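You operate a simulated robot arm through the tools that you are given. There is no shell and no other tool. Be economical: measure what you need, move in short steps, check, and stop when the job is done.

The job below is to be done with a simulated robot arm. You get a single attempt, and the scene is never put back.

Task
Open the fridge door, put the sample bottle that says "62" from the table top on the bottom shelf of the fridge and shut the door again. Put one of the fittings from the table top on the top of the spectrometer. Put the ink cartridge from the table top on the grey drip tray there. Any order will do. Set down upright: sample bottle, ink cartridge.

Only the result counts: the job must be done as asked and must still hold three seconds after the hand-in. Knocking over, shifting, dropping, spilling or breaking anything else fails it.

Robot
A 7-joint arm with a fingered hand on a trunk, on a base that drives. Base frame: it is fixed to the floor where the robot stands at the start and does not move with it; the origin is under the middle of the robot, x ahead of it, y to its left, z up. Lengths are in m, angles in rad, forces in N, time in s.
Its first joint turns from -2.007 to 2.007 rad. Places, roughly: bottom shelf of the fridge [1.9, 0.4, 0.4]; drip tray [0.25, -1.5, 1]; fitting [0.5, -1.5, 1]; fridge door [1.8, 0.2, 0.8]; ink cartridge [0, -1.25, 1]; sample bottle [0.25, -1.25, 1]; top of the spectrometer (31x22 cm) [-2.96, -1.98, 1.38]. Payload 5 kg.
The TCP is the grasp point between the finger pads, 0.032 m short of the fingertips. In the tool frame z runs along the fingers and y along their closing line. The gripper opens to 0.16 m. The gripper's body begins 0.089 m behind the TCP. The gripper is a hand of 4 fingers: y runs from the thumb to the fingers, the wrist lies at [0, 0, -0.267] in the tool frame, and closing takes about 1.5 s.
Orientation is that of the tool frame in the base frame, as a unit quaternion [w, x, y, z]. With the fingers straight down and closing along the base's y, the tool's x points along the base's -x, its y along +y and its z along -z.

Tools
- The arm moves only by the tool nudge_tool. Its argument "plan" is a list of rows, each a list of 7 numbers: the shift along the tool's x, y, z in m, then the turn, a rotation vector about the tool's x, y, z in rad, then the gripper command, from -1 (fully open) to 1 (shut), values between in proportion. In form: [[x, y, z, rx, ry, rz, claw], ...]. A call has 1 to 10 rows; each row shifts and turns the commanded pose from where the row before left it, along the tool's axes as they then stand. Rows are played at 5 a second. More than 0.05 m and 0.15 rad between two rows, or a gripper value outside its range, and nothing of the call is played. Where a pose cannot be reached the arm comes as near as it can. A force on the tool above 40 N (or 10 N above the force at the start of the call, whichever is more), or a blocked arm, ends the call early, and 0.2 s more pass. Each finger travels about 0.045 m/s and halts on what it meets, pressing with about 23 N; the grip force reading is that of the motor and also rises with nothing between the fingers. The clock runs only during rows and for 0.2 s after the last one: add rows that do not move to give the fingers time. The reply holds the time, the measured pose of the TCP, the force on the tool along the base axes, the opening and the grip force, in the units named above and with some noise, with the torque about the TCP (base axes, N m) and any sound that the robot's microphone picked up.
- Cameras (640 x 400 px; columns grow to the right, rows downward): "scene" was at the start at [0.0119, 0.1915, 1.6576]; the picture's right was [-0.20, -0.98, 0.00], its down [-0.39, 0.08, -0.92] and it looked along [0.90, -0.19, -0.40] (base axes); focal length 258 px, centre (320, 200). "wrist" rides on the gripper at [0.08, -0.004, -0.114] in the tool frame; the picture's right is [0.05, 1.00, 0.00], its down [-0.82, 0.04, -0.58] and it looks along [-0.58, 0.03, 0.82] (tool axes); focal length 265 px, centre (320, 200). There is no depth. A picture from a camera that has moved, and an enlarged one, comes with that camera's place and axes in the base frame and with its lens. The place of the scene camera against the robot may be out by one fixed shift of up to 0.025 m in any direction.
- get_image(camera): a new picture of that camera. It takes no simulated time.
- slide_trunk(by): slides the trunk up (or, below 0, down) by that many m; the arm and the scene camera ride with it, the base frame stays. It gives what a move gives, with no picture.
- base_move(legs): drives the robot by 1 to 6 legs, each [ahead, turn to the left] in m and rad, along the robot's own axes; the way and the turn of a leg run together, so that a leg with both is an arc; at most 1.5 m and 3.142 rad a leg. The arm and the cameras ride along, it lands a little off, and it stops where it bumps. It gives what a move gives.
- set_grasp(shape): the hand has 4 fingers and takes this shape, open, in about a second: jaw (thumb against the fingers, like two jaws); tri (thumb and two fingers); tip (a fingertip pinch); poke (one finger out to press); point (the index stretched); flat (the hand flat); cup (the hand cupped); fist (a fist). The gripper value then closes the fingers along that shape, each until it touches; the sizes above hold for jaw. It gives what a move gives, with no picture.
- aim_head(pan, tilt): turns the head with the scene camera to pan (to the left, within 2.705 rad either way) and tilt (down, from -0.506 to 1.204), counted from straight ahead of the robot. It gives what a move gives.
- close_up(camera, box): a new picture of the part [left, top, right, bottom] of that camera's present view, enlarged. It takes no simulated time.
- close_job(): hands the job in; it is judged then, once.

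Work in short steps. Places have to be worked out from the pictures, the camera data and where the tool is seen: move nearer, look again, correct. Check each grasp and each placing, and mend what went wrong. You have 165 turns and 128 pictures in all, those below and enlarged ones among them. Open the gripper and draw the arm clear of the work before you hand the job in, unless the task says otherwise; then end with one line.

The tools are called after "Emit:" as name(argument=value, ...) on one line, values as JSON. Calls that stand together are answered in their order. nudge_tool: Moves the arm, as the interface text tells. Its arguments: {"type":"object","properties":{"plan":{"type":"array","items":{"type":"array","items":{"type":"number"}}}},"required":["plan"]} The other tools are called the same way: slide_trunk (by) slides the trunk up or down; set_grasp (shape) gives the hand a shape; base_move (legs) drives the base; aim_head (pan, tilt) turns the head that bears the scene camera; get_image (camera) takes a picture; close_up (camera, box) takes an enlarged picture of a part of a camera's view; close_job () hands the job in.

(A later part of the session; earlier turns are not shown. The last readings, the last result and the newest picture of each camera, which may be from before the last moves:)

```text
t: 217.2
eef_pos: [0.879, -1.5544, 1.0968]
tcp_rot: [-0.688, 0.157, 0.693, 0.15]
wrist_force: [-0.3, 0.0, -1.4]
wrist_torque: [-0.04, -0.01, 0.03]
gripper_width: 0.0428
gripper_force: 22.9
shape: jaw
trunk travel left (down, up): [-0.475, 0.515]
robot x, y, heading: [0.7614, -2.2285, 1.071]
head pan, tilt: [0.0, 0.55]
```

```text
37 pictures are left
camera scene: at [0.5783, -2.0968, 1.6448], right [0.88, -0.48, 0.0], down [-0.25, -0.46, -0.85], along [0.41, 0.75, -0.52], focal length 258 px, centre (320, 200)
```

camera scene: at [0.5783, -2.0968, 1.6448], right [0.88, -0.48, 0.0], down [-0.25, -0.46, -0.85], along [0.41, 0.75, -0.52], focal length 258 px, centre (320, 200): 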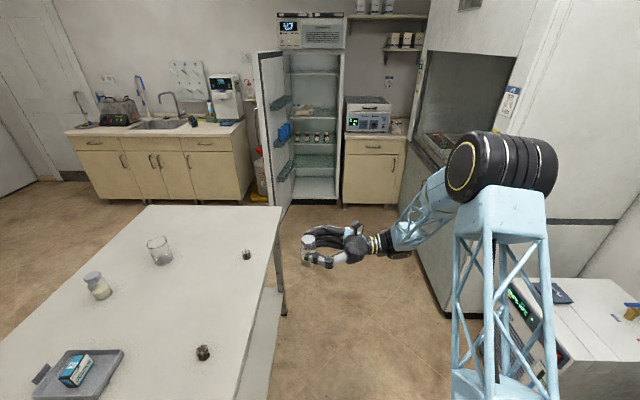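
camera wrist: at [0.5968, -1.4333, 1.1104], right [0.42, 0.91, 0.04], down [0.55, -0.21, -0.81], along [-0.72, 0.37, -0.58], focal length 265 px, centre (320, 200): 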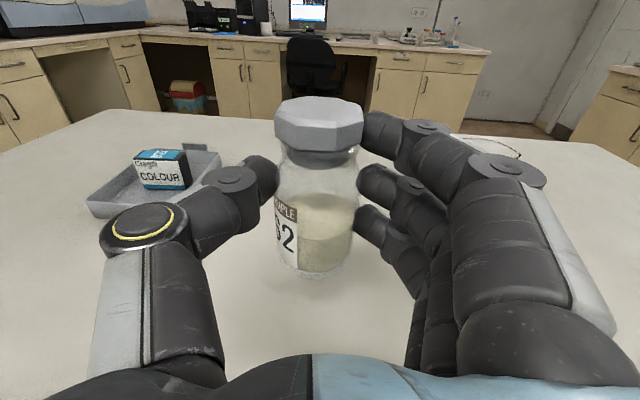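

Bottle held, fridge open. Drive 1.25 m ahead, then turn the hand to point into the fridge.

Emit:
base_move(legs=[[1.25, 0]])

Emit:
nudge_tool(plan=[[0, 0.045, 0, 0, 0, 0, 0.8], [0, 0.045, 0, 0, 0, 0, 0.8], [0, 0.045, 0, -0.1, 0, 0, 0.8], [0, 0.04, 0, -0.1, 0, 0, 0.8], [0, 0, 0, -0.13, 0, 0, 0.8], [0, 0, 0, -0.13, 0, 0, 0.8], [0, 0, 0, -0.13, 0, 0, 0.8], [0, 0, 0, -0.13, 0, 0, 0.8], [0, 0, 0, -0.13, 0, 0, 0.8], [0, 0, 0, -0.13, 0, 0, 0.8]])

Emit:
nudge_tool(plan=[[0, 0, 0, -0.13, 0, 0, 0.8], [0, 0, 0, -0.13, 0, 0, 0.8], [0, 0, 0, -0.13, 0, 0, 0.8], [0, 0, 0, -0.13, 0, 0, 0.8], [0, 0, 0, -0.13, 0, 0, 0.8], [0, 0, 0, 0, 0, 0, 0.8]])

Emit:
get_image(camera="scene")

```text
t: 223.4
eef_pos: [1.4561, -0.4638, 1.096]
tcp_rot: [-0.689, 0.151, 0.694, 0.145]
wrist_force: [-0.6, -0.1, -1.0]
wrist_torque: [0.0, -0.04, 0.0]
gripper_width: 0.0428
gripper_force: 22.9
shape: jaw
trunk travel left (down, up): [-0.475, 0.515]
robot x, y, heading: [1.3484, -1.1376, 1.084]
head pan, tilt: [0.0, 0.55]
```

```text
t: 225.6
eef_pos: [1.5323, -0.3068, 1.097]
tcp_rot: [-0.536, 0.457, 0.545, 0.454]
wrist_force: [0.3, 0.0, -0.9]
wrist_torque: [-0.02, -0.02, 0.01]
gripper_width: 0.0428
gripper_force: 22.5
shape: jaw
trunk travel left (down, up): [-0.475, 0.515]
robot x, y, heading: [1.3512, -1.1395, 1.085]
head pan, tilt: [0.0, 0.55]
```

```text
t: 227.0
eef_pos: [1.5317, -0.3053, 1.0949]
tcp_rot: [-0.362, 0.605, 0.372, 0.604]
wrist_force: [-0.1, -0.2, -0.8]
wrist_torque: [-0.02, 0.01, -0.01]
gripper_width: 0.0426
gripper_force: 23.4
shape: jaw
trunk travel left (down, up): [-0.475, 0.515]
robot x, y, heading: [1.3508, -1.1391, 1.079]
head pan, tilt: [0.0, 0.55]
```

```text
36 pictures are left
camera scene: at [1.1634, -1.0095, 1.6448], right [0.88, -0.47, 0.0], down [-0.24, -0.46, -0.85], along [0.4, 0.75, -0.52], focal length 258 px, centre (320, 200)
```

scene: 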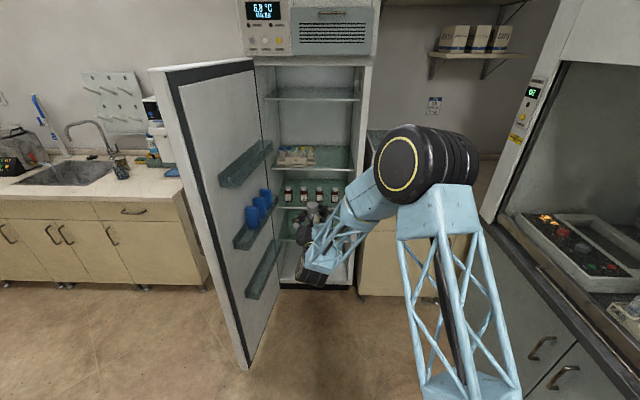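

Hand now points into the fridge. Lower the trunk and look at the shelf with the cameras.

Emit:
slide_trunk(by=-0.47)

Emit:
get_image(camera="wrist")

Emit:
get_image(camera="scene")

```text
refused: -0.47 is not a number from -0.4 to 0.4
```

```text
35 pictures are left
camera wrist: at [1.4746, -0.4033, 1.1763], right [0.88, -0.46, 0.06], down [-0.23, -0.54, -0.81], along [0.41, 0.7, -0.58], focal length 265 px, centre (320, 200)
```

wrist: 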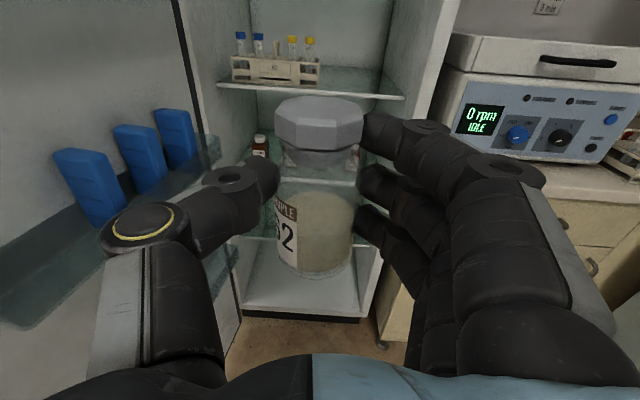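

```text
34 pictures are left
camera scene: at [1.1634, -1.0095, 1.6448], right [0.88, -0.47, 0.0], down [-0.24, -0.46, -0.85], along [0.4, 0.75, -0.52], focal length 258 px, centre (320, 200)
```

scene: 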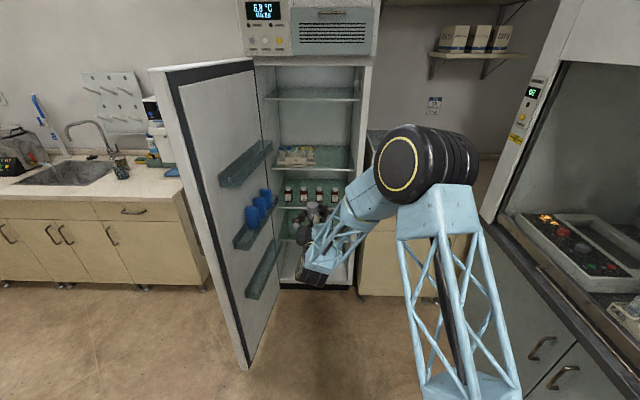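

Emit:
slide_trunk(by=-0.4)

Emit:
slide_trunk(by=-0.07)

Emit:
get_image(camera="wrist")

Emit:
get_image(camera="scene")

```text
t: 230.8
eef_pos: [1.5324, -0.3051, 0.6949]
tcp_rot: [-0.363, 0.605, 0.371, 0.604]
wrist_force: [-1.6, -0.5, -1.4]
wrist_torque: [-0.04, 0.0, 0.0]
gripper_width: 0.0428
gripper_force: 22.7
shape: jaw
trunk travel left (down, up): [-0.075, 0.915]
robot x, y, heading: [1.3519, -1.1395, 1.08]
head pan, tilt: [0.0, 0.55]
```

```text
t: 231.9
eef_pos: [1.5322, -0.3046, 0.626]
tcp_rot: [-0.362, 0.605, 0.371, 0.604]
wrist_force: [0.3, 1.2, -0.4]
wrist_torque: [-0.01, 0.04, -0.01]
gripper_width: 0.0425
gripper_force: 22.9
shape: jaw
trunk travel left (down, up): [-0.005, 0.985]
robot x, y, heading: [1.3468, -1.1394, 1.083]
head pan, tilt: [0.0, 0.55]
```

```text
33 pictures are left
camera wrist: at [1.4746, -0.4034, 0.7066], right [0.89, -0.46, 0.06], down [-0.23, -0.54, -0.81], along [0.41, 0.7, -0.58], focal length 265 px, centre (320, 200)
```

wrist: 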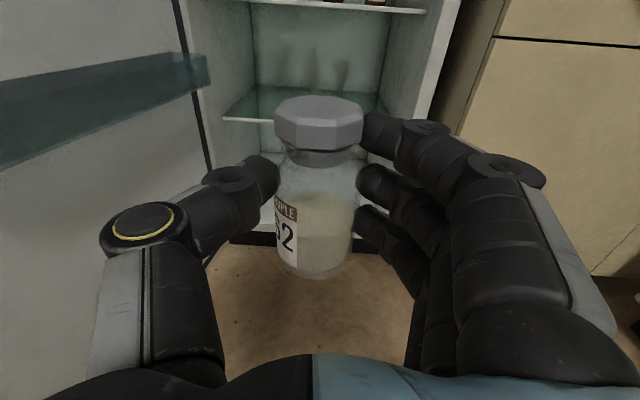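

```text
32 pictures are left
camera scene: at [1.1637, -1.0097, 1.1748], right [0.88, -0.47, 0.0], down [-0.24, -0.46, -0.85], along [0.4, 0.75, -0.52], focal length 258 px, centre (320, 200)
```

scene: 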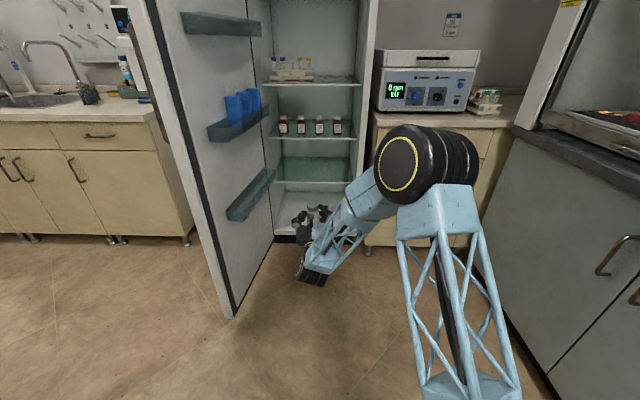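

Shelf front edge is at b≈1.12, z≈0.425, next shelf at 0.716. Lower the hand to z≈0.54 and drive 0.5 m ahead.

Emit:
nudge_tool(plan=[[-0.03, 0, 0, 0, 0, 0, 0.8], [-0.03, 0, 0, 0, 0, 0, 0.8], [-0.026, 0, 0, 0, 0, 0, 0.8], [0, 0, 0, 0, 0, 0, 0.8]])

Emit:
base_move(legs=[[0.5, 0]])

Emit:
get_image(camera="wrist")

Emit:
get_image(camera="scene")

```text
t: 232.9
eef_pos: [1.5312, -0.3052, 0.5382]
tcp_rot: [-0.362, 0.605, 0.37, 0.605]
wrist_force: [0.5, 0.4, -1.0]
wrist_torque: [0.01, 0.02, 0.02]
gripper_width: 0.0427
gripper_force: 23.0
shape: jaw
trunk travel left (down, up): [-0.005, 0.985]
robot x, y, heading: [1.3476, -1.1392, 1.083]
head pan, tilt: [0.0, 0.55]
```

```text
t: 235.9
eef_pos: [1.7709, 0.1388, 0.5375]
tcp_rot: [-0.361, 0.606, 0.369, 0.605]
wrist_force: [0.4, 0.0, -0.8]
wrist_torque: [-0.01, 0.01, 0.01]
gripper_width: 0.0426
gripper_force: 23.4
shape: jaw
trunk travel left (down, up): [-0.005, 0.985]
robot x, y, heading: [1.5846, -0.6942, 1.079]
head pan, tilt: [0.0, 0.55]
```

```text
31 pictures are left
camera wrist: at [1.7138, 0.0393, 0.6192], right [0.88, -0.46, 0.06], down [-0.23, -0.54, -0.81], along [0.41, 0.7, -0.58], focal length 265 px, centre (320, 200)
```

wrist: 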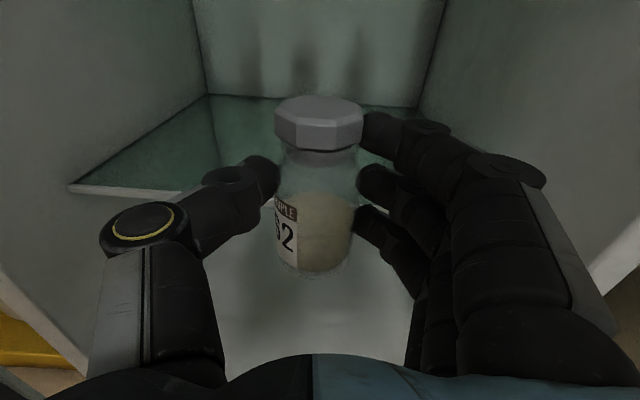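

```text
30 pictures are left
camera scene: at [1.4005, -0.5653, 1.1748], right [0.88, -0.47, 0.0], down [-0.25, -0.46, -0.85], along [0.4, 0.75, -0.52], focal length 258 px, centre (320, 200)
```

scene: 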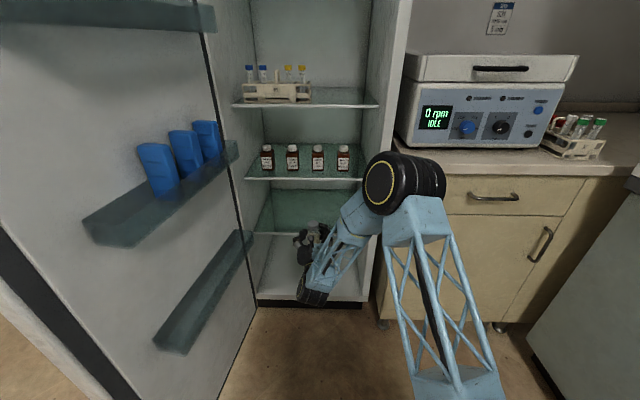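

Aligned with the opening (a≈1.48). Drive another 0.22 m ahead.

Emit:
base_move(legs=[[0.22, 0]])

Emit:
get_image(camera="wrist")

Emit:
get_image(camera="scene")

```text
t: 237.5
eef_pos: [1.8747, 0.3256, 0.5388]
tcp_rot: [-0.361, 0.606, 0.37, 0.605]
wrist_force: [0.0, -1.0, -1.0]
wrist_torque: [0.01, 0.0, 0.01]
gripper_width: 0.0425
gripper_force: 23.0
shape: jaw
trunk travel left (down, up): [-0.005, 0.985]
robot x, y, heading: [1.6848, -0.4994, 1.076]
head pan, tilt: [0.0, 0.55]
```

```text
29 pictures are left
camera wrist: at [1.817, 0.2277, 0.6192], right [0.88, -0.47, 0.06], down [-0.23, -0.54, -0.81], along [0.41, 0.7, -0.58], focal length 265 px, centre (320, 200)
```

wrist: 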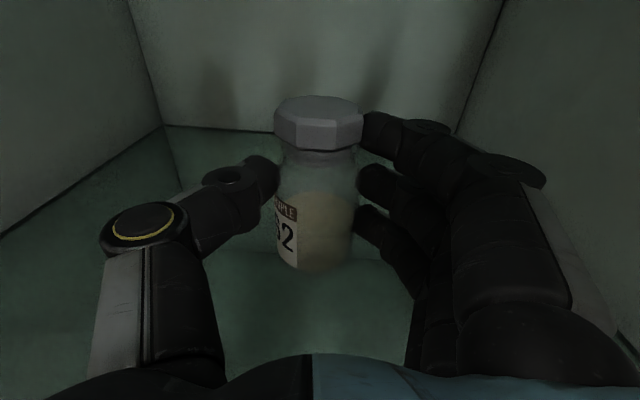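

```text
28 pictures are left
camera scene: at [1.5021, -0.3761, 1.1748], right [0.88, -0.47, 0.0], down [-0.25, -0.46, -0.85], along [0.4, 0.75, -0.52], focal length 258 px, centre (320, 200)
```

scene: 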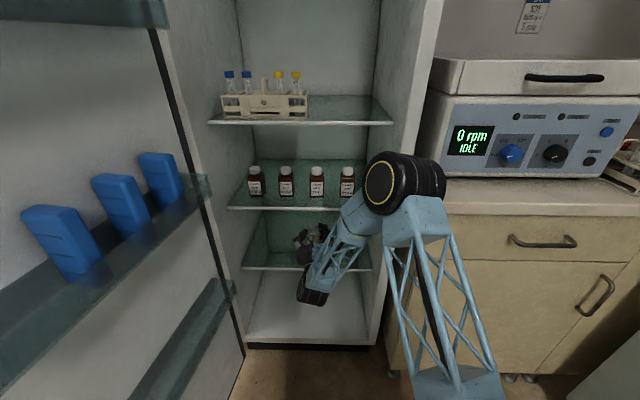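

Bottle hangs over the shelf. Lower 36 mm then creep to contact.

Emit:
nudge_tool(plan=[[-0.015, 0, 0, 0, 0, 0, 0.8], [-0.015, 0, 0, 0, 0, 0, 0.8], [-0.006, 0, 0, 0, 0, 0, 0.8], [0, 0, 0, 0, 0, 0, 0.8]])

Emit:
nudge_tool(plan=[[-0.003, 0, 0, 0, 0, 0, 0.8], [-0.003, 0, 0, 0, 0, 0, 0.8], [0, 0, 0, 0, 0, 0, 0.8]])

Emit:
get_image(camera="wrist")

```text
t: 238.5
eef_pos: [1.876, 0.3246, 0.5041]
tcp_rot: [-0.36, 0.606, 0.37, 0.605]
wrist_force: [0.5, 0.3, -0.2]
wrist_torque: [0.0, 0.01, 0.0]
gripper_width: 0.0426
gripper_force: 23.0
shape: jaw
trunk travel left (down, up): [-0.005, 0.985]
robot x, y, heading: [1.6887, -0.5063, 1.078]
head pan, tilt: [0.0, 0.55]
```

```text
t: 239.3
eef_pos: [1.8766, 0.3247, 0.4995]
tcp_rot: [-0.362, 0.605, 0.367, 0.607]
wrist_force: [2.7, -0.6, 19.5]
wrist_torque: [0.43, 0.05, -0.01]
gripper_width: 0.0424
gripper_force: 22.5
shape: jaw
trunk travel left (down, up): [-0.005, 0.985]
robot x, y, heading: [1.6842, -0.5053, 1.078]
head pan, tilt: [0.0, 0.55]
```

```text
27 pictures are left
camera wrist: at [1.8179, 0.2271, 0.5802], right [0.88, -0.47, 0.06], down [-0.23, -0.53, -0.81], along [0.41, 0.7, -0.58], focal length 265 px, centre (320, 200)
```

wrist: 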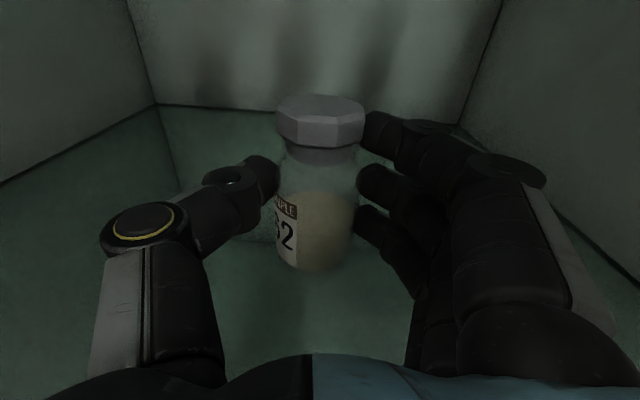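

Bottle touches the shelf. Back off 2 mm and open slowly.

Emit:
nudge_tool(plan=[[0.002, 0, 0, 0, 0, 0, 0.7], [0, 0, 0, 0, 0, 0, 0.45], [0, 0, 0, 0, 0, 0, 0.4], [0, 0, 0, 0, 0, 0, 0.3], [0, 0, 0, 0, 0, 0, 0.15], [0, 0, 0, 0, 0, 0, 0], [0, 0, 0, 0, 0, 0, -0.15], [0, 0, 0, 0, 0, 0, -0.3], [0, 0, 0, 0, 0, 0, -0.3], [0, 0, 0, 0, 0, 0, -0.3]])

Emit:
get_image(camera="wrist")

```text
t: 241.5
eef_pos: [1.8754, 0.3243, 0.4988]
tcp_rot: [-0.361, 0.606, 0.37, 0.605]
wrist_force: [0.2, 0.1, 0.1]
wrist_torque: [-0.02, -0.01, 0.01]
gripper_width: 0.1034
gripper_force: 0.1
shape: jaw
trunk travel left (down, up): [-0.005, 0.985]
robot x, y, heading: [1.6855, -0.5027, 1.076]
head pan, tilt: [0.0, 0.55]
```

```text
26 pictures are left
camera wrist: at [1.8168, 0.2271, 0.5798], right [0.88, -0.47, 0.06], down [-0.23, -0.54, -0.81], along [0.41, 0.7, -0.58], focal length 265 px, centre (320, 200)
```

wrist: 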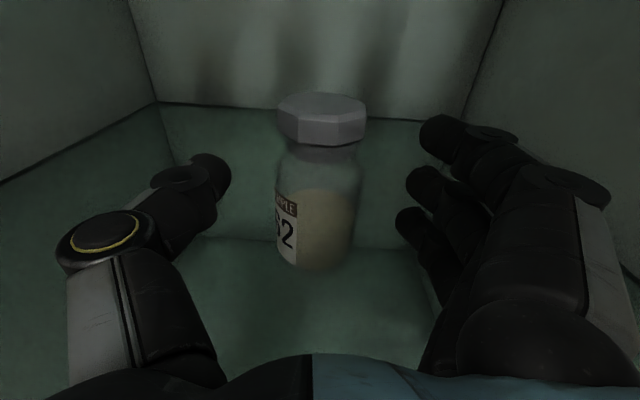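

Released and upright. Withdraw the hand straight back, then back the base off.

Emit:
nudge_tool(plan=[[0, 0, -0.02, 0, 0, 0, -0.3], [0, 0, -0.03, 0, 0, 0, -0.3], [0, 0, -0.03, 0, 0, 0, -0.3], [0, 0, -0.03, 0, 0, 0, -0.3]])

Emit:
base_move(legs=[[-0.55, 0]])

Emit:
get_image(camera="wrist")

Emit:
get_image(camera="scene")

```text
t: 242.5
eef_pos: [1.8219, 0.2294, 0.502]
tcp_rot: [-0.361, 0.606, 0.368, 0.606]
wrist_force: [0.2, -0.5, 0.9]
wrist_torque: [0.03, 0.0, 0.02]
gripper_width: 0.1036
gripper_force: 0.1
shape: jaw
trunk travel left (down, up): [-0.005, 0.985]
robot x, y, heading: [1.6862, -0.5055, 1.077]
head pan, tilt: [0.0, 0.55]
```

```text
t: 245.7
eef_pos: [1.5652, -0.2535, 0.5021]
tcp_rot: [-0.359, 0.607, 0.367, 0.607]
wrist_force: [-0.7, 0.0, 0.4]
wrist_torque: [0.06, 0.01, 0.0]
gripper_width: 0.1035
gripper_force: 0.0
shape: jaw
trunk travel left (down, up): [-0.005, 0.985]
robot x, y, heading: [1.4229, -0.9853, 1.069]
head pan, tilt: [0.0, 0.55]
```

```text
25 pictures are left
camera wrist: at [1.5068, -0.3497, 0.5833], right [0.88, -0.47, 0.06], down [-0.23, -0.54, -0.81], along [0.42, 0.7, -0.58], focal length 265 px, centre (320, 200)
```

wrist: 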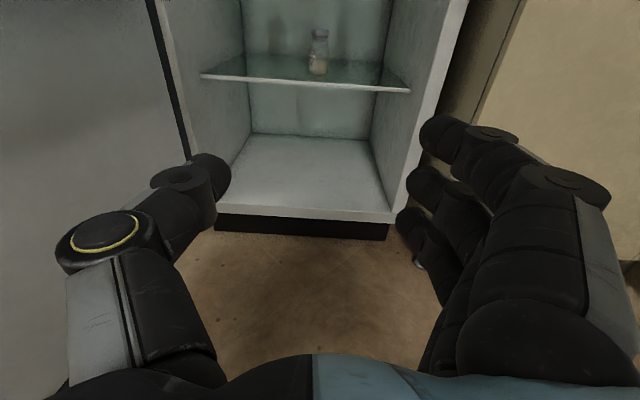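

```text
24 pictures are left
camera scene: at [1.2419, -0.856, 1.1748], right [0.88, -0.48, 0.0], down [-0.25, -0.46, -0.85], along [0.41, 0.75, -0.52], focal length 258 px, centre (320, 200)
```

scene: 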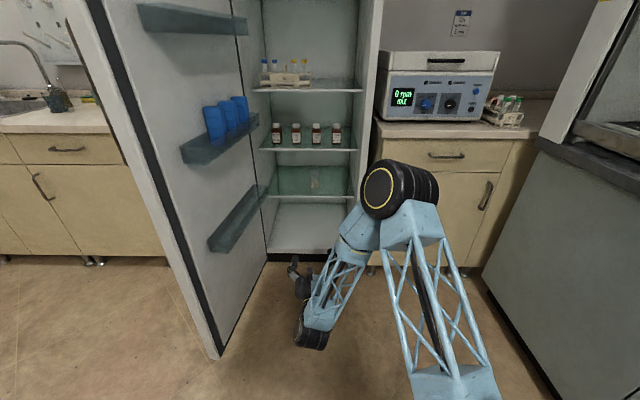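

Bottle stands on the bottom shelf. To shut the door I must push its outer face: close the fingers, turn the base left, and shift the hand left past the door tip.

Emit:
nudge_tool(plan=[[0.02, 0, 0, 0, 0, 0, 0.5], [0.03, 0, 0, 0, 0, 0, 1], [0, 0, 0, 0, 0, 0, 1], [0, 0, 0, 0, 0, 0, 1], [0, 0, 0, 0, 0, 0, 1], [0, 0, 0, 0, 0, 0, 1]])

Emit:
base_move(legs=[[0, 0.685]])

Emit:
nudge_tool(plan=[[0, -0.037, 0.028, 0, 0, 0, 1], [0, -0.037, 0.028, 0, 0, 0, 1], [0, -0.037, 0.028, 0, 0, 0, 1], [0, -0.02, 0.01, 0, 0, 0, 1], [0, 0, 0, 0, 0, 0, 1]])

Emit:
get_image(camera="scene")

```text
t: 247.1
eef_pos: [1.5653, -0.2507, 0.5502]
tcp_rot: [-0.358, 0.608, 0.367, 0.607]
wrist_force: [1.0, 0.2, -0.3]
wrist_torque: [0.0, 0.02, 0.03]
gripper_width: 0.0
gripper_force: 2.2
shape: jaw
trunk travel left (down, up): [-0.005, 0.985]
robot x, y, heading: [1.4245, -0.9874, 1.066]
head pan, tilt: [0.0, 0.55]
```

```text
t: 249.5
eef_pos: [1.0544, -0.3366, 0.5506]
tcp_rot: [-0.545, 0.444, 0.554, 0.446]
wrist_force: [-1.2, -0.5, 0.0]
wrist_torque: [0.0, 0.0, 0.0]
gripper_width: 0.0
gripper_force: 22.7
shape: jaw
trunk travel left (down, up): [-0.005, 0.985]
robot x, y, heading: [1.4219, -0.9857, 1.775]
head pan, tilt: [0.0, 0.55]
```

```text
t: 250.7
eef_pos: [0.9066, -0.2715, 0.5506]
tcp_rot: [-0.546, 0.443, 0.554, 0.446]
wrist_force: [0.4, -0.7, -0.3]
wrist_torque: [0.01, 0.03, -0.05]
gripper_width: 0.0002
gripper_force: 23.0
shape: jaw
trunk travel left (down, up): [-0.005, 0.985]
robot x, y, heading: [1.4224, -0.9877, 1.775]
head pan, tilt: [0.0, 0.55]
```

```text
23 pictures are left
camera scene: at [1.2007, -0.9918, 1.1748], right [0.98, 0.2, 0.0], down [0.11, -0.51, -0.85], along [-0.17, 0.83, -0.52], focal length 258 px, centre (320, 200)
```

scene: 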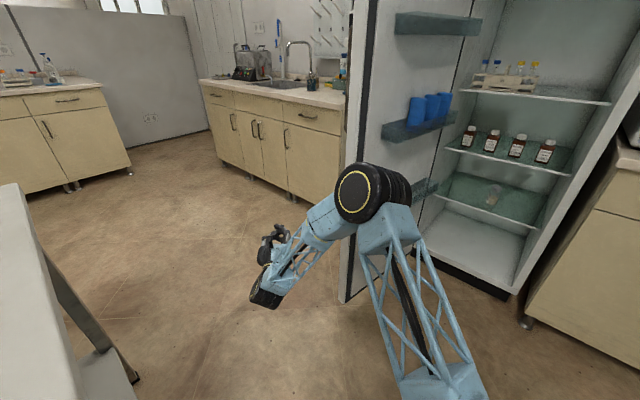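

Hand is left of the door tip. Drive 0.15 m ahead, then extend the hand along the outer face.

Emit:
base_move(legs=[[0.15, 0]])

Emit:
nudge_tool(plan=[[0, 0.02, 0.04, -0.03, 0, 0, 1], [0, 0.02, 0.04, 0, 0, 0, 1], [0, 0.02, 0.04, 0, 0, 0, 1], [0, 0.02, 0.035, 0, 0, 0, 1], [0, 0, 0, 0, 0, 0, 1]])

Emit:
get_image(camera="scene")

Emit:
get_image(camera="wrist")

```text
t: 252.0
eef_pos: [0.8764, -0.1257, 0.55]
tcp_rot: [-0.546, 0.443, 0.554, 0.445]
wrist_force: [-0.7, -1.0, 1.3]
wrist_torque: [-0.01, 0.01, 0.03]
gripper_width: 0.0001
gripper_force: 22.7
shape: jaw
trunk travel left (down, up): [-0.005, 0.985]
robot x, y, heading: [1.3967, -0.8406, 1.776]
head pan, tilt: [0.0, 0.55]
```

```text
t: 253.2
eef_pos: [0.927, 0.0431, 0.553]
tcp_rot: [-0.539, 0.452, 0.547, 0.454]
wrist_force: [-0.1, 0.1, -0.3]
wrist_torque: [-0.01, -0.04, 0.01]
gripper_width: 0.0
gripper_force: 23.0
shape: jaw
trunk travel left (down, up): [-0.005, 0.985]
robot x, y, heading: [1.3931, -0.8422, 1.772]
head pan, tilt: [0.0, 0.55]
```

```text
22 pictures are left
camera scene: at [1.1703, -0.8452, 1.1748], right [0.98, 0.2, 0.0], down [0.11, -0.51, -0.85], along [-0.17, 0.83, -0.52], focal length 258 px, centre (320, 200)
```

scene: 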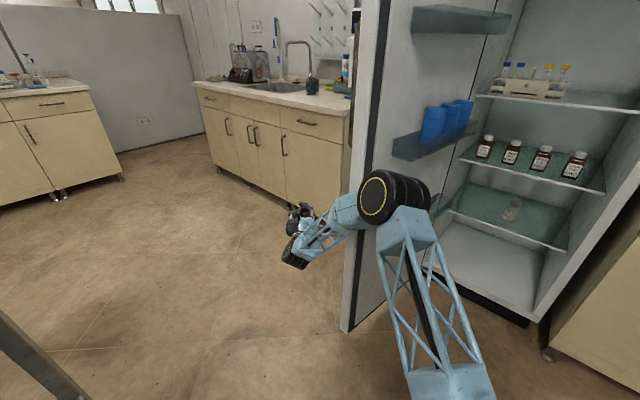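

```text
21 pictures are left
camera wrist: at [0.9422, -0.0699, 0.6339], right [0.98, 0.18, 0.06], down [0.15, -0.56, -0.81], along [-0.11, 0.81, -0.58], focal length 265 px, centre (320, 200)
```

wrist: 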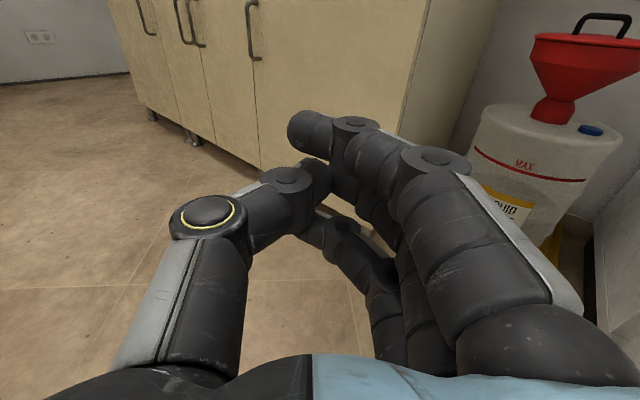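

Hand is at the outer side (a≈0.79, b≈0.49), below handle height. Sweep right (+a) to push the door.

Emit:
nudge_tool(plan=[[0, 0.035, -0.028, 0, 0, 0, 1], [0, 0.035, -0.028, 0, 0, 0, 1], [0, 0.028, -0.022, 0, 0, 0, 1], [0, 0.022, -0.018, 0, 0, 0, 1], [0, 0.022, -0.018, 0, 0, 0, 1], [0, 0.022, -0.018, 0, 0, 0, 1], [0, 0.022, -0.018, 0, 0, 0, 1], [0, 0.022, -0.018, 0, 0, 0, 1]])

Emit:
get_image(camera="scene")

```text
t: 255.0
eef_pos: [1.1593, -0.0865, 0.5565]
tcp_rot: [-0.54, 0.451, 0.548, 0.453]
wrist_force: [0.3, 1.1, 0.4]
wrist_torque: [-0.01, 0.02, -0.03]
gripper_width: 0.0001
gripper_force: 23.0
shape: jaw
trunk travel left (down, up): [-0.005, 0.985]
robot x, y, heading: [1.3933, -0.8377, 1.778]
head pan, tilt: [0.0, 0.55]
```

```text
20 pictures are left
camera scene: at [1.1701, -0.8452, 1.1747], right [0.98, 0.2, 0.0], down [0.11, -0.51, -0.85], along [-0.17, 0.83, -0.52], focal length 258 px, centre (320, 200)
```

scene: 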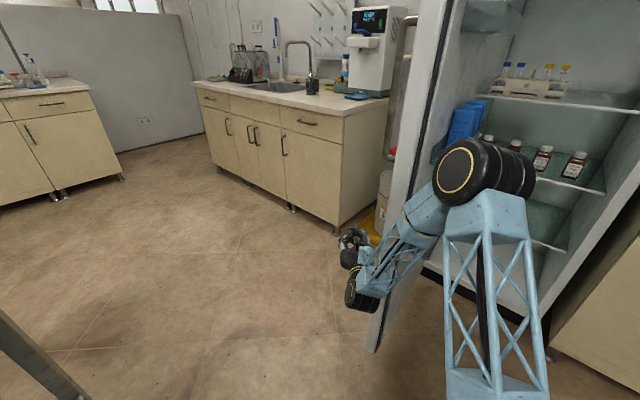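

Door is following. Continue the sweep.

Emit:
nudge_tool(plan=[[0, 0.025, -0.02, 0, 0, 0, 1], [0, 0.025, -0.02, 0, 0, 0, 1], [0, 0.025, -0.02, 0, 0, 0, 1], [0, 0.025, -0.02, 0, 0, 0, 1], [0, 0.025, -0.02, 0, 0, 0, 1], [0, 0.025, -0.02, 0, 0, 0, 1]])

Emit:
get_image(camera="scene")

```text
t: 256.4
eef_pos: [1.3299, -0.1715, 0.5517]
tcp_rot: [-0.54, 0.452, 0.546, 0.454]
wrist_force: [0.6, 0.1, -0.3]
wrist_torque: [0.01, -0.01, -0.05]
gripper_width: 0.0003
gripper_force: 23.4
shape: jaw
out of reach, approached as far as the arm can: row 6
trunk travel left (down, up): [-0.005, 0.985]
robot x, y, heading: [1.3931, -0.8371, 1.782]
head pan, tilt: [0.0, 0.55]
```

```text
19 pictures are left
camera scene: at [1.1702, -0.8453, 1.1748], right [0.98, 0.2, 0.0], down [0.11, -0.51, -0.85], along [-0.17, 0.83, -0.52], focal length 258 px, centre (320, 200)
```

scene: 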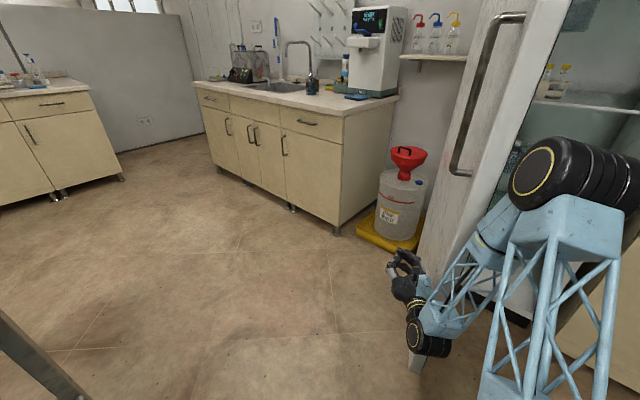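

The elbow is again on the inner side of the door tip. Back the base off so the hand draws out around the tip (which also pulls the door further closed).

Emit:
base_move(legs=[[-0.35, 0]])

Emit:
aim_head(pan=-0.5, tilt=0.55)

Emit:
get_image(camera="scene")

```text
t: 258.7
eef_pos: [1.3943, -0.5072, 0.5521]
tcp_rot: [-0.542, 0.449, 0.548, 0.452]
wrist_force: [-0.1, 1.2, -1.0]
wrist_torque: [-0.01, -0.01, -0.02]
gripper_width: 0.0001
gripper_force: 23.2
shape: jaw
trunk travel left (down, up): [-0.005, 0.985]
robot x, y, heading: [1.4686, -1.1754, 1.782]
head pan, tilt: [0.0, 0.55]
```

```text
t: 259.6
eef_pos: [1.3949, -0.5063, 0.5512]
tcp_rot: [-0.541, 0.45, 0.548, 0.452]
wrist_force: [0.7, 1.0, -0.3]
wrist_torque: [0.01, 0.0, -0.02]
gripper_width: 0.0001
gripper_force: 23.1
shape: jaw
trunk travel left (down, up): [-0.005, 0.985]
robot x, y, heading: [1.4671, -1.172, 1.784]
head pan, tilt: [-0.499, 0.55]
```

```text
18 pictures are left
camera scene: at [1.2855, -1.1825, 1.1748], right [0.96, -0.28, 0.0], down [-0.15, -0.5, -0.85], along [0.24, 0.82, -0.52], focal length 258 px, centre (320, 200)
```

scene: 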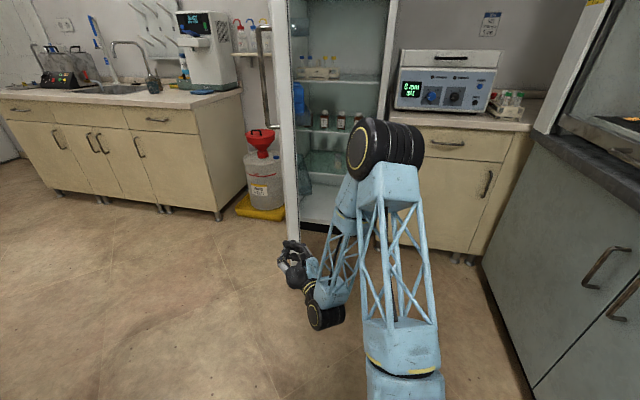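

The robot now stands at a≈1.85, b≈-0.32; from here a nearly straight arm keeps the elbow in front of the tip. Swing the hand left, then extend past the tip along the outer side.

Emit:
nudge_tool(plan=[[0, -0.042, 0, 0.037, 0, 0, 1], [0, -0.042, 0, 0.037, 0, 0, 1], [0, -0.043, 0, 0.037, 0, 0, 1], [0, 0, 0.044, 0, 0, 0, 1], [0, 0, 0.044, 0, 0, 0, 1], [0, 0, 0.044, 0, 0, 0, 1], [0, 0, 0.044, 0, 0, 0, 1], [0, 0, 0.044, 0, 0, 0, 1], [0, 0, 0.044, 0, 0, 0, 1], [0, 0, 0.04, 0, 0, 0, 1]])

Emit:
get_image(camera="scene")

```text
t: 261.8
eef_pos: [1.1837, -0.2341, 0.5476]
tcp_rot: [-0.565, 0.419, 0.572, 0.421]
wrist_force: [0.3, 0.5, 0.6]
wrist_torque: [-0.04, -0.03, 0.0]
gripper_width: 0.0
gripper_force: 22.8
shape: jaw
out of reach, approached as far as the arm can: row 1, 2
trunk travel left (down, up): [-0.005, 0.985]
robot x, y, heading: [1.464, -1.1745, 1.781]
head pan, tilt: [-0.499, 0.55]
```

```text
17 pictures are left
camera scene: at [1.2856, -1.1827, 1.1748], right [0.96, -0.28, 0.0], down [-0.15, -0.5, -0.85], along [0.24, 0.82, -0.52], focal length 258 px, centre (320, 200)
```

scene: 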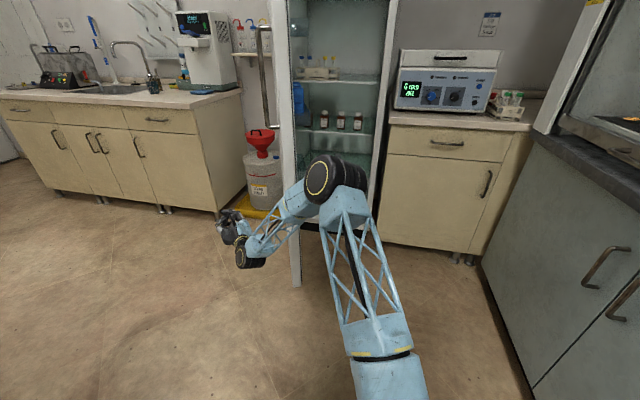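

Good: elbow stays well in front of the tip. Sweep right.

Emit:
nudge_tool(plan=[[0, 0.035, 0, -0.036, 0, 0, 1], [0, 0.03, 0, -0.031, 0, 0, 1], [0, 0.03, 0, -0.031, 0, 0, 1], [0, 0.03, 0, -0.031, 0, 0, 1], [0, 0.03, 0, -0.031, 0, 0, 1], [0, 0.03, 0, -0.031, 0, 0, 1], [0, 0.03, 0, -0.031, 0, 0, 1], [0, 0.03, 0, -0.031, 0, 0, 1], [0, 0.03, 0, -0.031, 0, 0, 1], [0, 0.03, 0, -0.031, 0, 0, 1]])

Emit:
nudge_tool(plan=[[0, 0.03, 0, -0.031, 0, 0, 1], [0, 0.03, 0, -0.031, 0, 0, 1], [0, 0.03, 0, -0.031, 0, 0, 1], [0, 0.03, 0, -0.031, 0, 0, 1], [0, 0.03, 0, -0.031, 0, 0, 1], [0, 0.03, 0, -0.031, 0, 0, 1], [0, 0.03, 0, -0.031, 0, 0, 1], [0, 0.03, 0, -0.031, 0, 0, 1]])

Emit:
get_image(camera="scene")

```text
t: 264.0
eef_pos: [1.4845, -0.1878, 0.5516]
tcp_rot: [-0.491, 0.502, 0.5, 0.506]
wrist_force: [-0.4, 0.0, -0.1]
wrist_torque: [-0.01, 0.0, -0.05]
gripper_width: 0.0
gripper_force: 23.4
shape: jaw
trunk travel left (down, up): [-0.005, 0.985]
robot x, y, heading: [1.4662, -1.1728, 1.782]
head pan, tilt: [-0.499, 0.55]
```

```text
t: 265.8
eef_pos: [1.7168, -0.2172, 0.5488]
tcp_rot: [-0.425, 0.56, 0.433, 0.564]
wrist_force: [-0.5, -0.2, 0.1]
wrist_torque: [-0.01, -0.03, 0.01]
gripper_width: 0.0
gripper_force: 22.8
shape: jaw
trunk travel left (down, up): [-0.005, 0.985]
robot x, y, heading: [1.4623, -1.1738, 1.783]
head pan, tilt: [-0.499, 0.55]
```

```text
16 pictures are left
camera scene: at [1.2855, -1.1825, 1.1748], right [0.96, -0.28, 0.0], down [-0.15, -0.5, -0.85], along [0.24, 0.82, -0.52], focal length 258 px, centre (320, 200)
```

scene: 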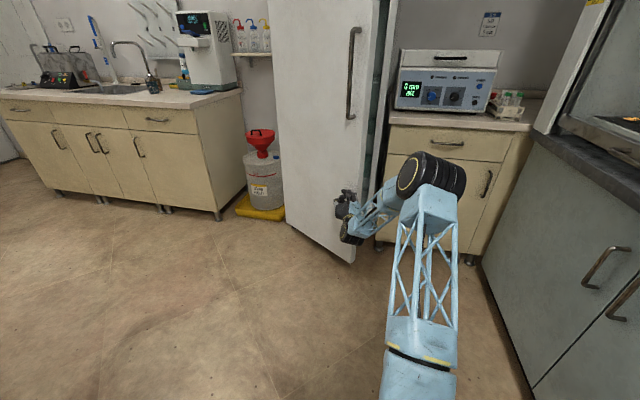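

Door is at ~31°. Retract the hand, face the fridge squarely, and prepare to push forward.

Emit:
nudge_tool(plan=[[0, 0, -0.045, 0, 0, 0, 1], [0, 0, -0.045, 0, 0, 0, 1], [0, 0, -0.045, 0, 0, 0, 1], [0, 0, -0.045, 0, 0, 0, 1]])

Emit:
base_move(legs=[[0, -0.715]])

Emit:
nudge_tool(plan=[[0, -0.047, 0, 0.05, 0, 0, 1], [0, -0.047, 0, 0.05, 0, 0, 1], [0, -0.047, 0, 0.05, 0, 0, 1], [0, -0.047, 0, 0.05, 0, 0, 1], [0, -0.047, 0, 0.05, 0, 0, 1], [0, -0.047, 0, 0.05, 0, 0, 1], [0, -0.047, 0, 0.05, 0, 0, 1], [0, -0.047, 0, 0.05, 0, 0, 1], [0, -0.047, 0, 0.05, 0, 0, 1], [0, -0.047, 0, 0.03, 0, 0, 1]])

Emit:
aim_head(pan=0, tilt=0.45)

Emit:
get_image(camera="scene")

```text
t: 266.8
eef_pos: [1.669, -0.3942, 0.5496]
tcp_rot: [-0.427, 0.559, 0.434, 0.563]
wrist_force: [0.9, -0.6, -0.4]
wrist_torque: [0.01, 0.01, 0.01]
gripper_width: 0.0001
gripper_force: 23.2
shape: jaw
trunk travel left (down, up): [-0.005, 0.985]
robot x, y, heading: [1.4634, -1.1716, 1.784]
head pan, tilt: [-0.499, 0.55]
```

```text
t: 269.2
eef_pos: [2.1329, -0.7201, 0.5503]
tcp_rot: [-0.202, 0.676, 0.21, 0.677]
wrist_force: [0.4, -0.5, 0.4]
wrist_torque: [-0.03, -0.01, 0.04]
gripper_width: 0.0
gripper_force: 22.5
shape: jaw
trunk travel left (down, up): [-0.005, 0.985]
robot x, y, heading: [1.466, -1.1751, 1.066]
head pan, tilt: [-0.499, 0.55]
```

```text
t: 271.4
eef_pos: [1.796, -0.3987, 0.5469]
tcp_rot: [-0.355, 0.61, 0.363, 0.609]
wrist_force: [0.3, 1.0, -0.2]
wrist_torque: [-0.02, -0.01, 0.0]
gripper_width: 0.0
gripper_force: 23.3
shape: jaw
trunk travel left (down, up): [-0.005, 0.985]
robot x, y, heading: [1.4653, -1.1755, 1.063]
head pan, tilt: [-0.499, 0.55]
```

```text
t: 272.3
eef_pos: [1.7967, -0.3988, 0.5455]
tcp_rot: [-0.357, 0.609, 0.364, 0.608]
wrist_force: [0.4, 0.0, 0.3]
wrist_torque: [0.02, 0.03, 0.0]
gripper_width: 0.0002
gripper_force: 22.8
shape: jaw
trunk travel left (down, up): [-0.005, 0.985]
robot x, y, heading: [1.4664, -1.1759, 1.069]
head pan, tilt: [0.0, 0.45]
```

```text
15 pictures are left
camera scene: at [1.284, -1.0408, 1.1838], right [0.87, -0.49, 0.0], down [-0.21, -0.38, -0.9], along [0.44, 0.79, -0.44], focal length 258 px, centre (320, 200)
```

scene: 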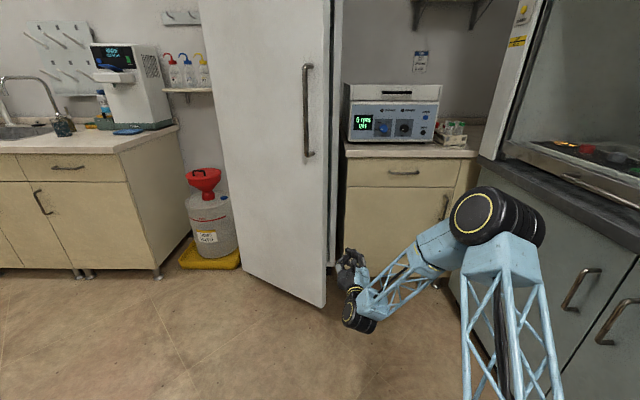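

Move the hand left in front of the door, retract a little, and bring the base 0.3 m forward.

Emit:
nudge_tool(plan=[[0, -0.03, -0.03, 0, 0, 0, 1], [0, -0.035, -0.03, 0, 0, 0, 1], [0, -0.035, -0.03, 0, 0, 0, 1], [0, -0.035, -0.03, 0, 0, 0, 1], [0, -0.035, -0.03, 0, 0, 0, 1], [0, -0.035, -0.02, 0, 0, 0, 1], [0, 0, 0, 0, 0, 0, 1]])

Emit:
base_move(legs=[[0.3, 0]])

Emit:
get_image(camera="scene")

```text
t: 273.9
eef_pos: [1.5335, -0.45, 0.5444]
tcp_rot: [-0.356, 0.609, 0.365, 0.608]
wrist_force: [0.0, 0.3, -0.1]
wrist_torque: [0.0, -0.02, 0.0]
gripper_width: 0.0
gripper_force: 23.3
shape: jaw
trunk travel left (down, up): [-0.005, 0.985]
robot x, y, heading: [1.4648, -1.1777, 1.062]
head pan, tilt: [0.0, 0.45]
```

```text
t: 275.9
eef_pos: [1.6743, -0.1914, 0.5442]
tcp_rot: [-0.357, 0.609, 0.365, 0.608]
wrist_force: [-0.5, -0.9, 1.1]
wrist_torque: [-0.02, 0.01, -0.03]
gripper_width: 0.0002
gripper_force: 23.3
shape: jaw
trunk travel left (down, up): [-0.005, 0.985]
robot x, y, heading: [1.6078, -0.918, 1.068]
head pan, tilt: [0.0, 0.45]
```

```text
14 pictures are left
camera scene: at [1.4264, -0.7828, 1.1838], right [0.88, -0.48, 0.0], down [-0.21, -0.38, -0.9], along [0.44, 0.79, -0.44], focal length 258 px, centre (320, 200)
```

scene: 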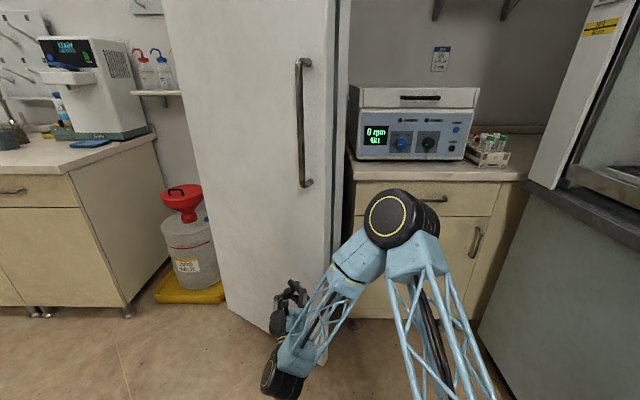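

Now push the door forward.

Emit:
nudge_tool(plan=[[0, 0, 0.03, 0, 0, 0, 1], [0, 0, 0.025, 0, 0, 0, 1], [0, 0, 0.02, 0, 0, 0, 1], [0, 0, 0.02, 0, 0, 0, 1], [0, 0, 0.02, 0, 0, 0, 1], [0, 0, 0.02, 0, 0, 0, 1], [0, 0, 0.02, 0, 0, 0, 1], [0, 0, 0.02, 0, 0, 0, 1], [0, 0, 0.02, 0, 0, 0, 1], [0, 0, 0.02, 0, 0, 0, 1]])

Emit:
get_image(camera="scene")

```text
t: 278.1
eef_pos: [1.7776, 0.0009, 0.5416]
tcp_rot: [-0.356, 0.609, 0.365, 0.608]
wrist_force: [0.7, 0.3, 0.2]
wrist_torque: [0.0, -0.01, 0.02]
gripper_width: 0.0
gripper_force: 23.1
shape: jaw
trunk travel left (down, up): [-0.005, 0.985]
robot x, y, heading: [1.6075, -0.9178, 1.061]
head pan, tilt: [0.0, 0.45]
```

```text
13 pictures are left
camera scene: at [1.4264, -0.7829, 1.1838], right [0.88, -0.48, 0.0], down [-0.21, -0.38, -0.9], along [0.44, 0.79, -0.44], focal length 258 px, centre (320, 200)
```

scene: 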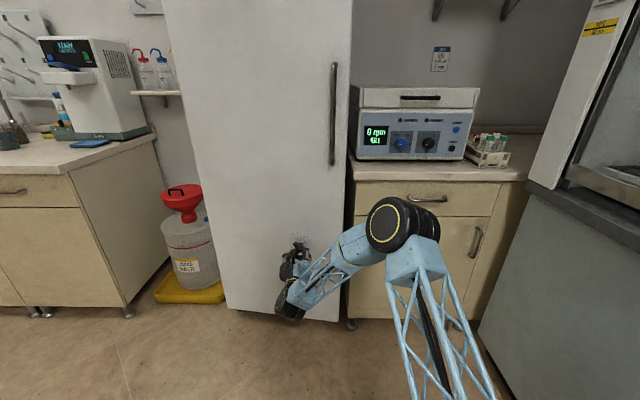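

Door looks nearly shut. Keep pushing until firm contact.

Emit:
nudge_tool(plan=[[0, 0, 0.02, 0, 0, 0, 1], [0, 0, 0.02, 0, 0, 0, 1], [0, 0, 0.02, 0, 0, 0, 1], [0, 0, 0.015, 0, 0, 0, 1], [0, 0, 0.015, 0, 0, 0, 1], [0, 0, 0.015, 0, 0, 0, 1], [0, 0, 0.015, 0, 0, 0, 1], [0, 0, 0.015, 0, 0, 0, 1]])

Emit:
get_image(camera="scene")

```text
t: 279.2
eef_pos: [1.8104, 0.0591, 0.5413]
tcp_rot: [-0.356, 0.609, 0.365, 0.608]
wrist_force: [-7.4, -27.5, 7.0]
wrist_torque: [0.28, -0.19, -0.58]
gripper_width: 0.0002
gripper_force: 22.5
shape: jaw
trunk travel left (down, up): [-0.005, 0.985]
robot x, y, heading: [1.6055, -0.9145, 1.066]
head pan, tilt: [0.0, 0.45]
stopped in row 5: the force on the tool passed its limit at 55 N (the readings are from after the stop); the commanded pose is now the measured one
```

```text
12 pictures are left
camera scene: at [1.4258, -0.7848, 1.1841], right [0.88, -0.48, 0.0], down [-0.21, -0.38, -0.9], along [0.44, 0.79, -0.43], focal length 258 px, centre (320, 200)
```

scene: 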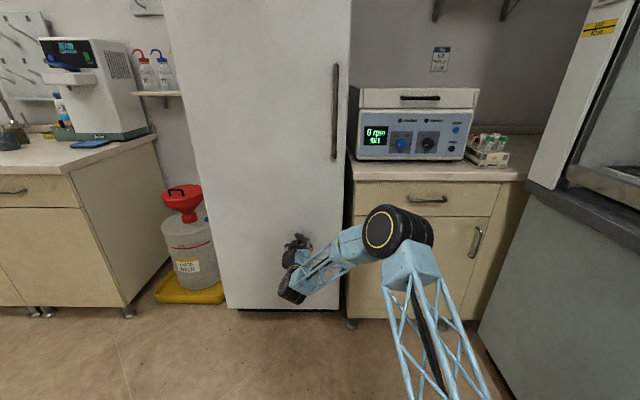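

Firm contact: the door appears shut. Withdraw, raise the trunk and inspect the door seam.

Emit:
nudge_tool(plan=[[0, 0, -0.03, 0, 0, 0, 1], [0, 0, -0.04, 0, 0, 0, 1], [0, 0, -0.04, 0, 0, 0, 1], [0, 0, -0.04, 0, 0, 0, 1], [0, 0, -0.04, 0, 0, 0, 1]])

Emit:
base_move(legs=[[-0.3, 0]])

Emit:
slide_trunk(by=0.4)

Emit:
aim_head(pan=-0.1, tilt=0.3)

Emit:
get_image(camera="scene")

```text
t: 280.4
eef_pos: [1.7188, -0.1065, 0.5384]
tcp_rot: [-0.355, 0.61, 0.364, 0.608]
wrist_force: [0.0, 1.3, -0.3]
wrist_torque: [0.01, -0.03, 0.05]
gripper_width: 0.0
gripper_force: 22.7
shape: jaw
trunk travel left (down, up): [-0.005, 0.985]
robot x, y, heading: [1.6099, -0.9129, 1.064]
head pan, tilt: [0.0, 0.45]
```

```text
t: 282.4
eef_pos: [1.572, -0.3676, 0.5384]
tcp_rot: [-0.357, 0.609, 0.366, 0.607]
wrist_force: [-0.5, -0.2, -0.7]
wrist_torque: [-0.01, 0.0, 0.01]
gripper_width: 0.0
gripper_force: 22.9
shape: jaw
trunk travel left (down, up): [-0.005, 0.985]
robot x, y, heading: [1.4631, -1.1805, 1.067]
head pan, tilt: [0.0, 0.45]
```

```text
t: 286.2
eef_pos: [1.5709, -0.3677, 0.9377]
tcp_rot: [-0.355, 0.61, 0.365, 0.607]
wrist_force: [0.8, -0.1, 0.2]
wrist_torque: [-0.02, -0.04, 0.0]
gripper_width: 0.0
gripper_force: 22.9
shape: jaw
trunk travel left (down, up): [-0.405, 0.585]
robot x, y, heading: [1.4656, -1.1789, 1.07]
head pan, tilt: [0.0, 0.45]
```

```text
t: 286.9
eef_pos: [1.5729, -0.3685, 0.9385]
tcp_rot: [-0.356, 0.61, 0.365, 0.607]
wrist_force: [-0.3, 0.2, 0.8]
wrist_torque: [0.0, 0.0, 0.0]
gripper_width: 0.0
gripper_force: 22.8
shape: jaw
trunk travel left (down, up): [-0.405, 0.585]
robot x, y, heading: [1.4641, -1.1817, 1.068]
head pan, tilt: [-0.099, 0.3]
```

```text
11 pictures are left
camera scene: at [1.2899, -1.0495, 1.5977], right [0.82, -0.57, 0.0], down [-0.17, -0.24, -0.96], along [0.54, 0.79, -0.3], focal length 258 px, centre (320, 200)
```

scene: 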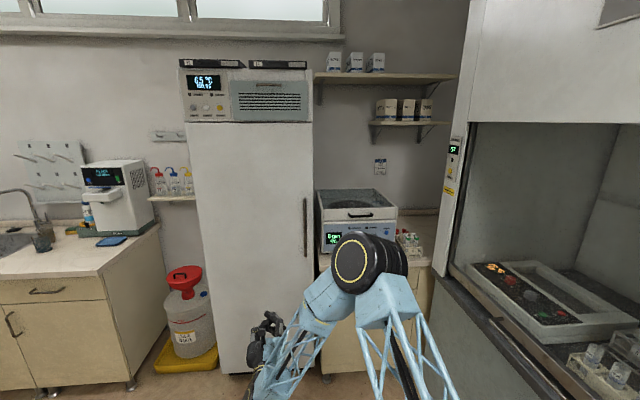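

Zoom on the door's top and right seam.

Emit:
close_up(camera="scene", box=[170, 50, 330, 150])

Emit:
close_up(camera="scene", box=[180, 280, 340, 390])

```text
4.00 times, centred on (250, 100) of scene
camera zoom: at [1.2899, -1.0495, 1.5977], right [0.82, -0.57, 0.0], down [-0.17, -0.24, -0.96], along [0.54, 0.79, -0.3], focal length 1033 px, centre (600, 600)
```

zoom: 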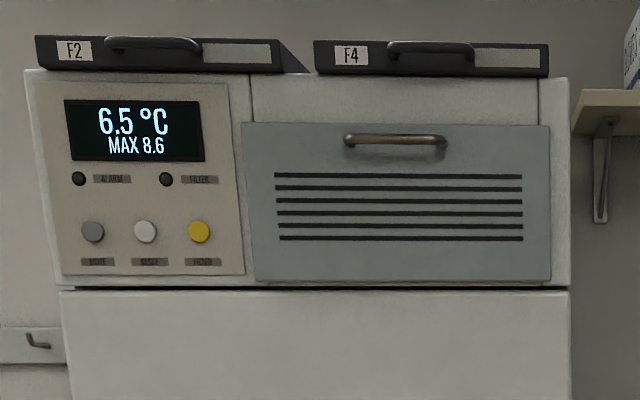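

```text
3.64 times, centred on (260, 335) of scene
camera zoom: at [1.2899, -1.0495, 1.5977], right [0.82, -0.57, 0.0], down [-0.17, -0.24, -0.96], along [0.54, 0.79, -0.3], focal length 939 px, centre (538, -291)
```

zoom: 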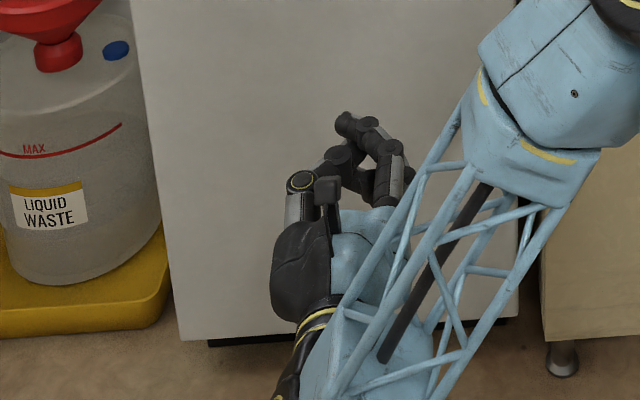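

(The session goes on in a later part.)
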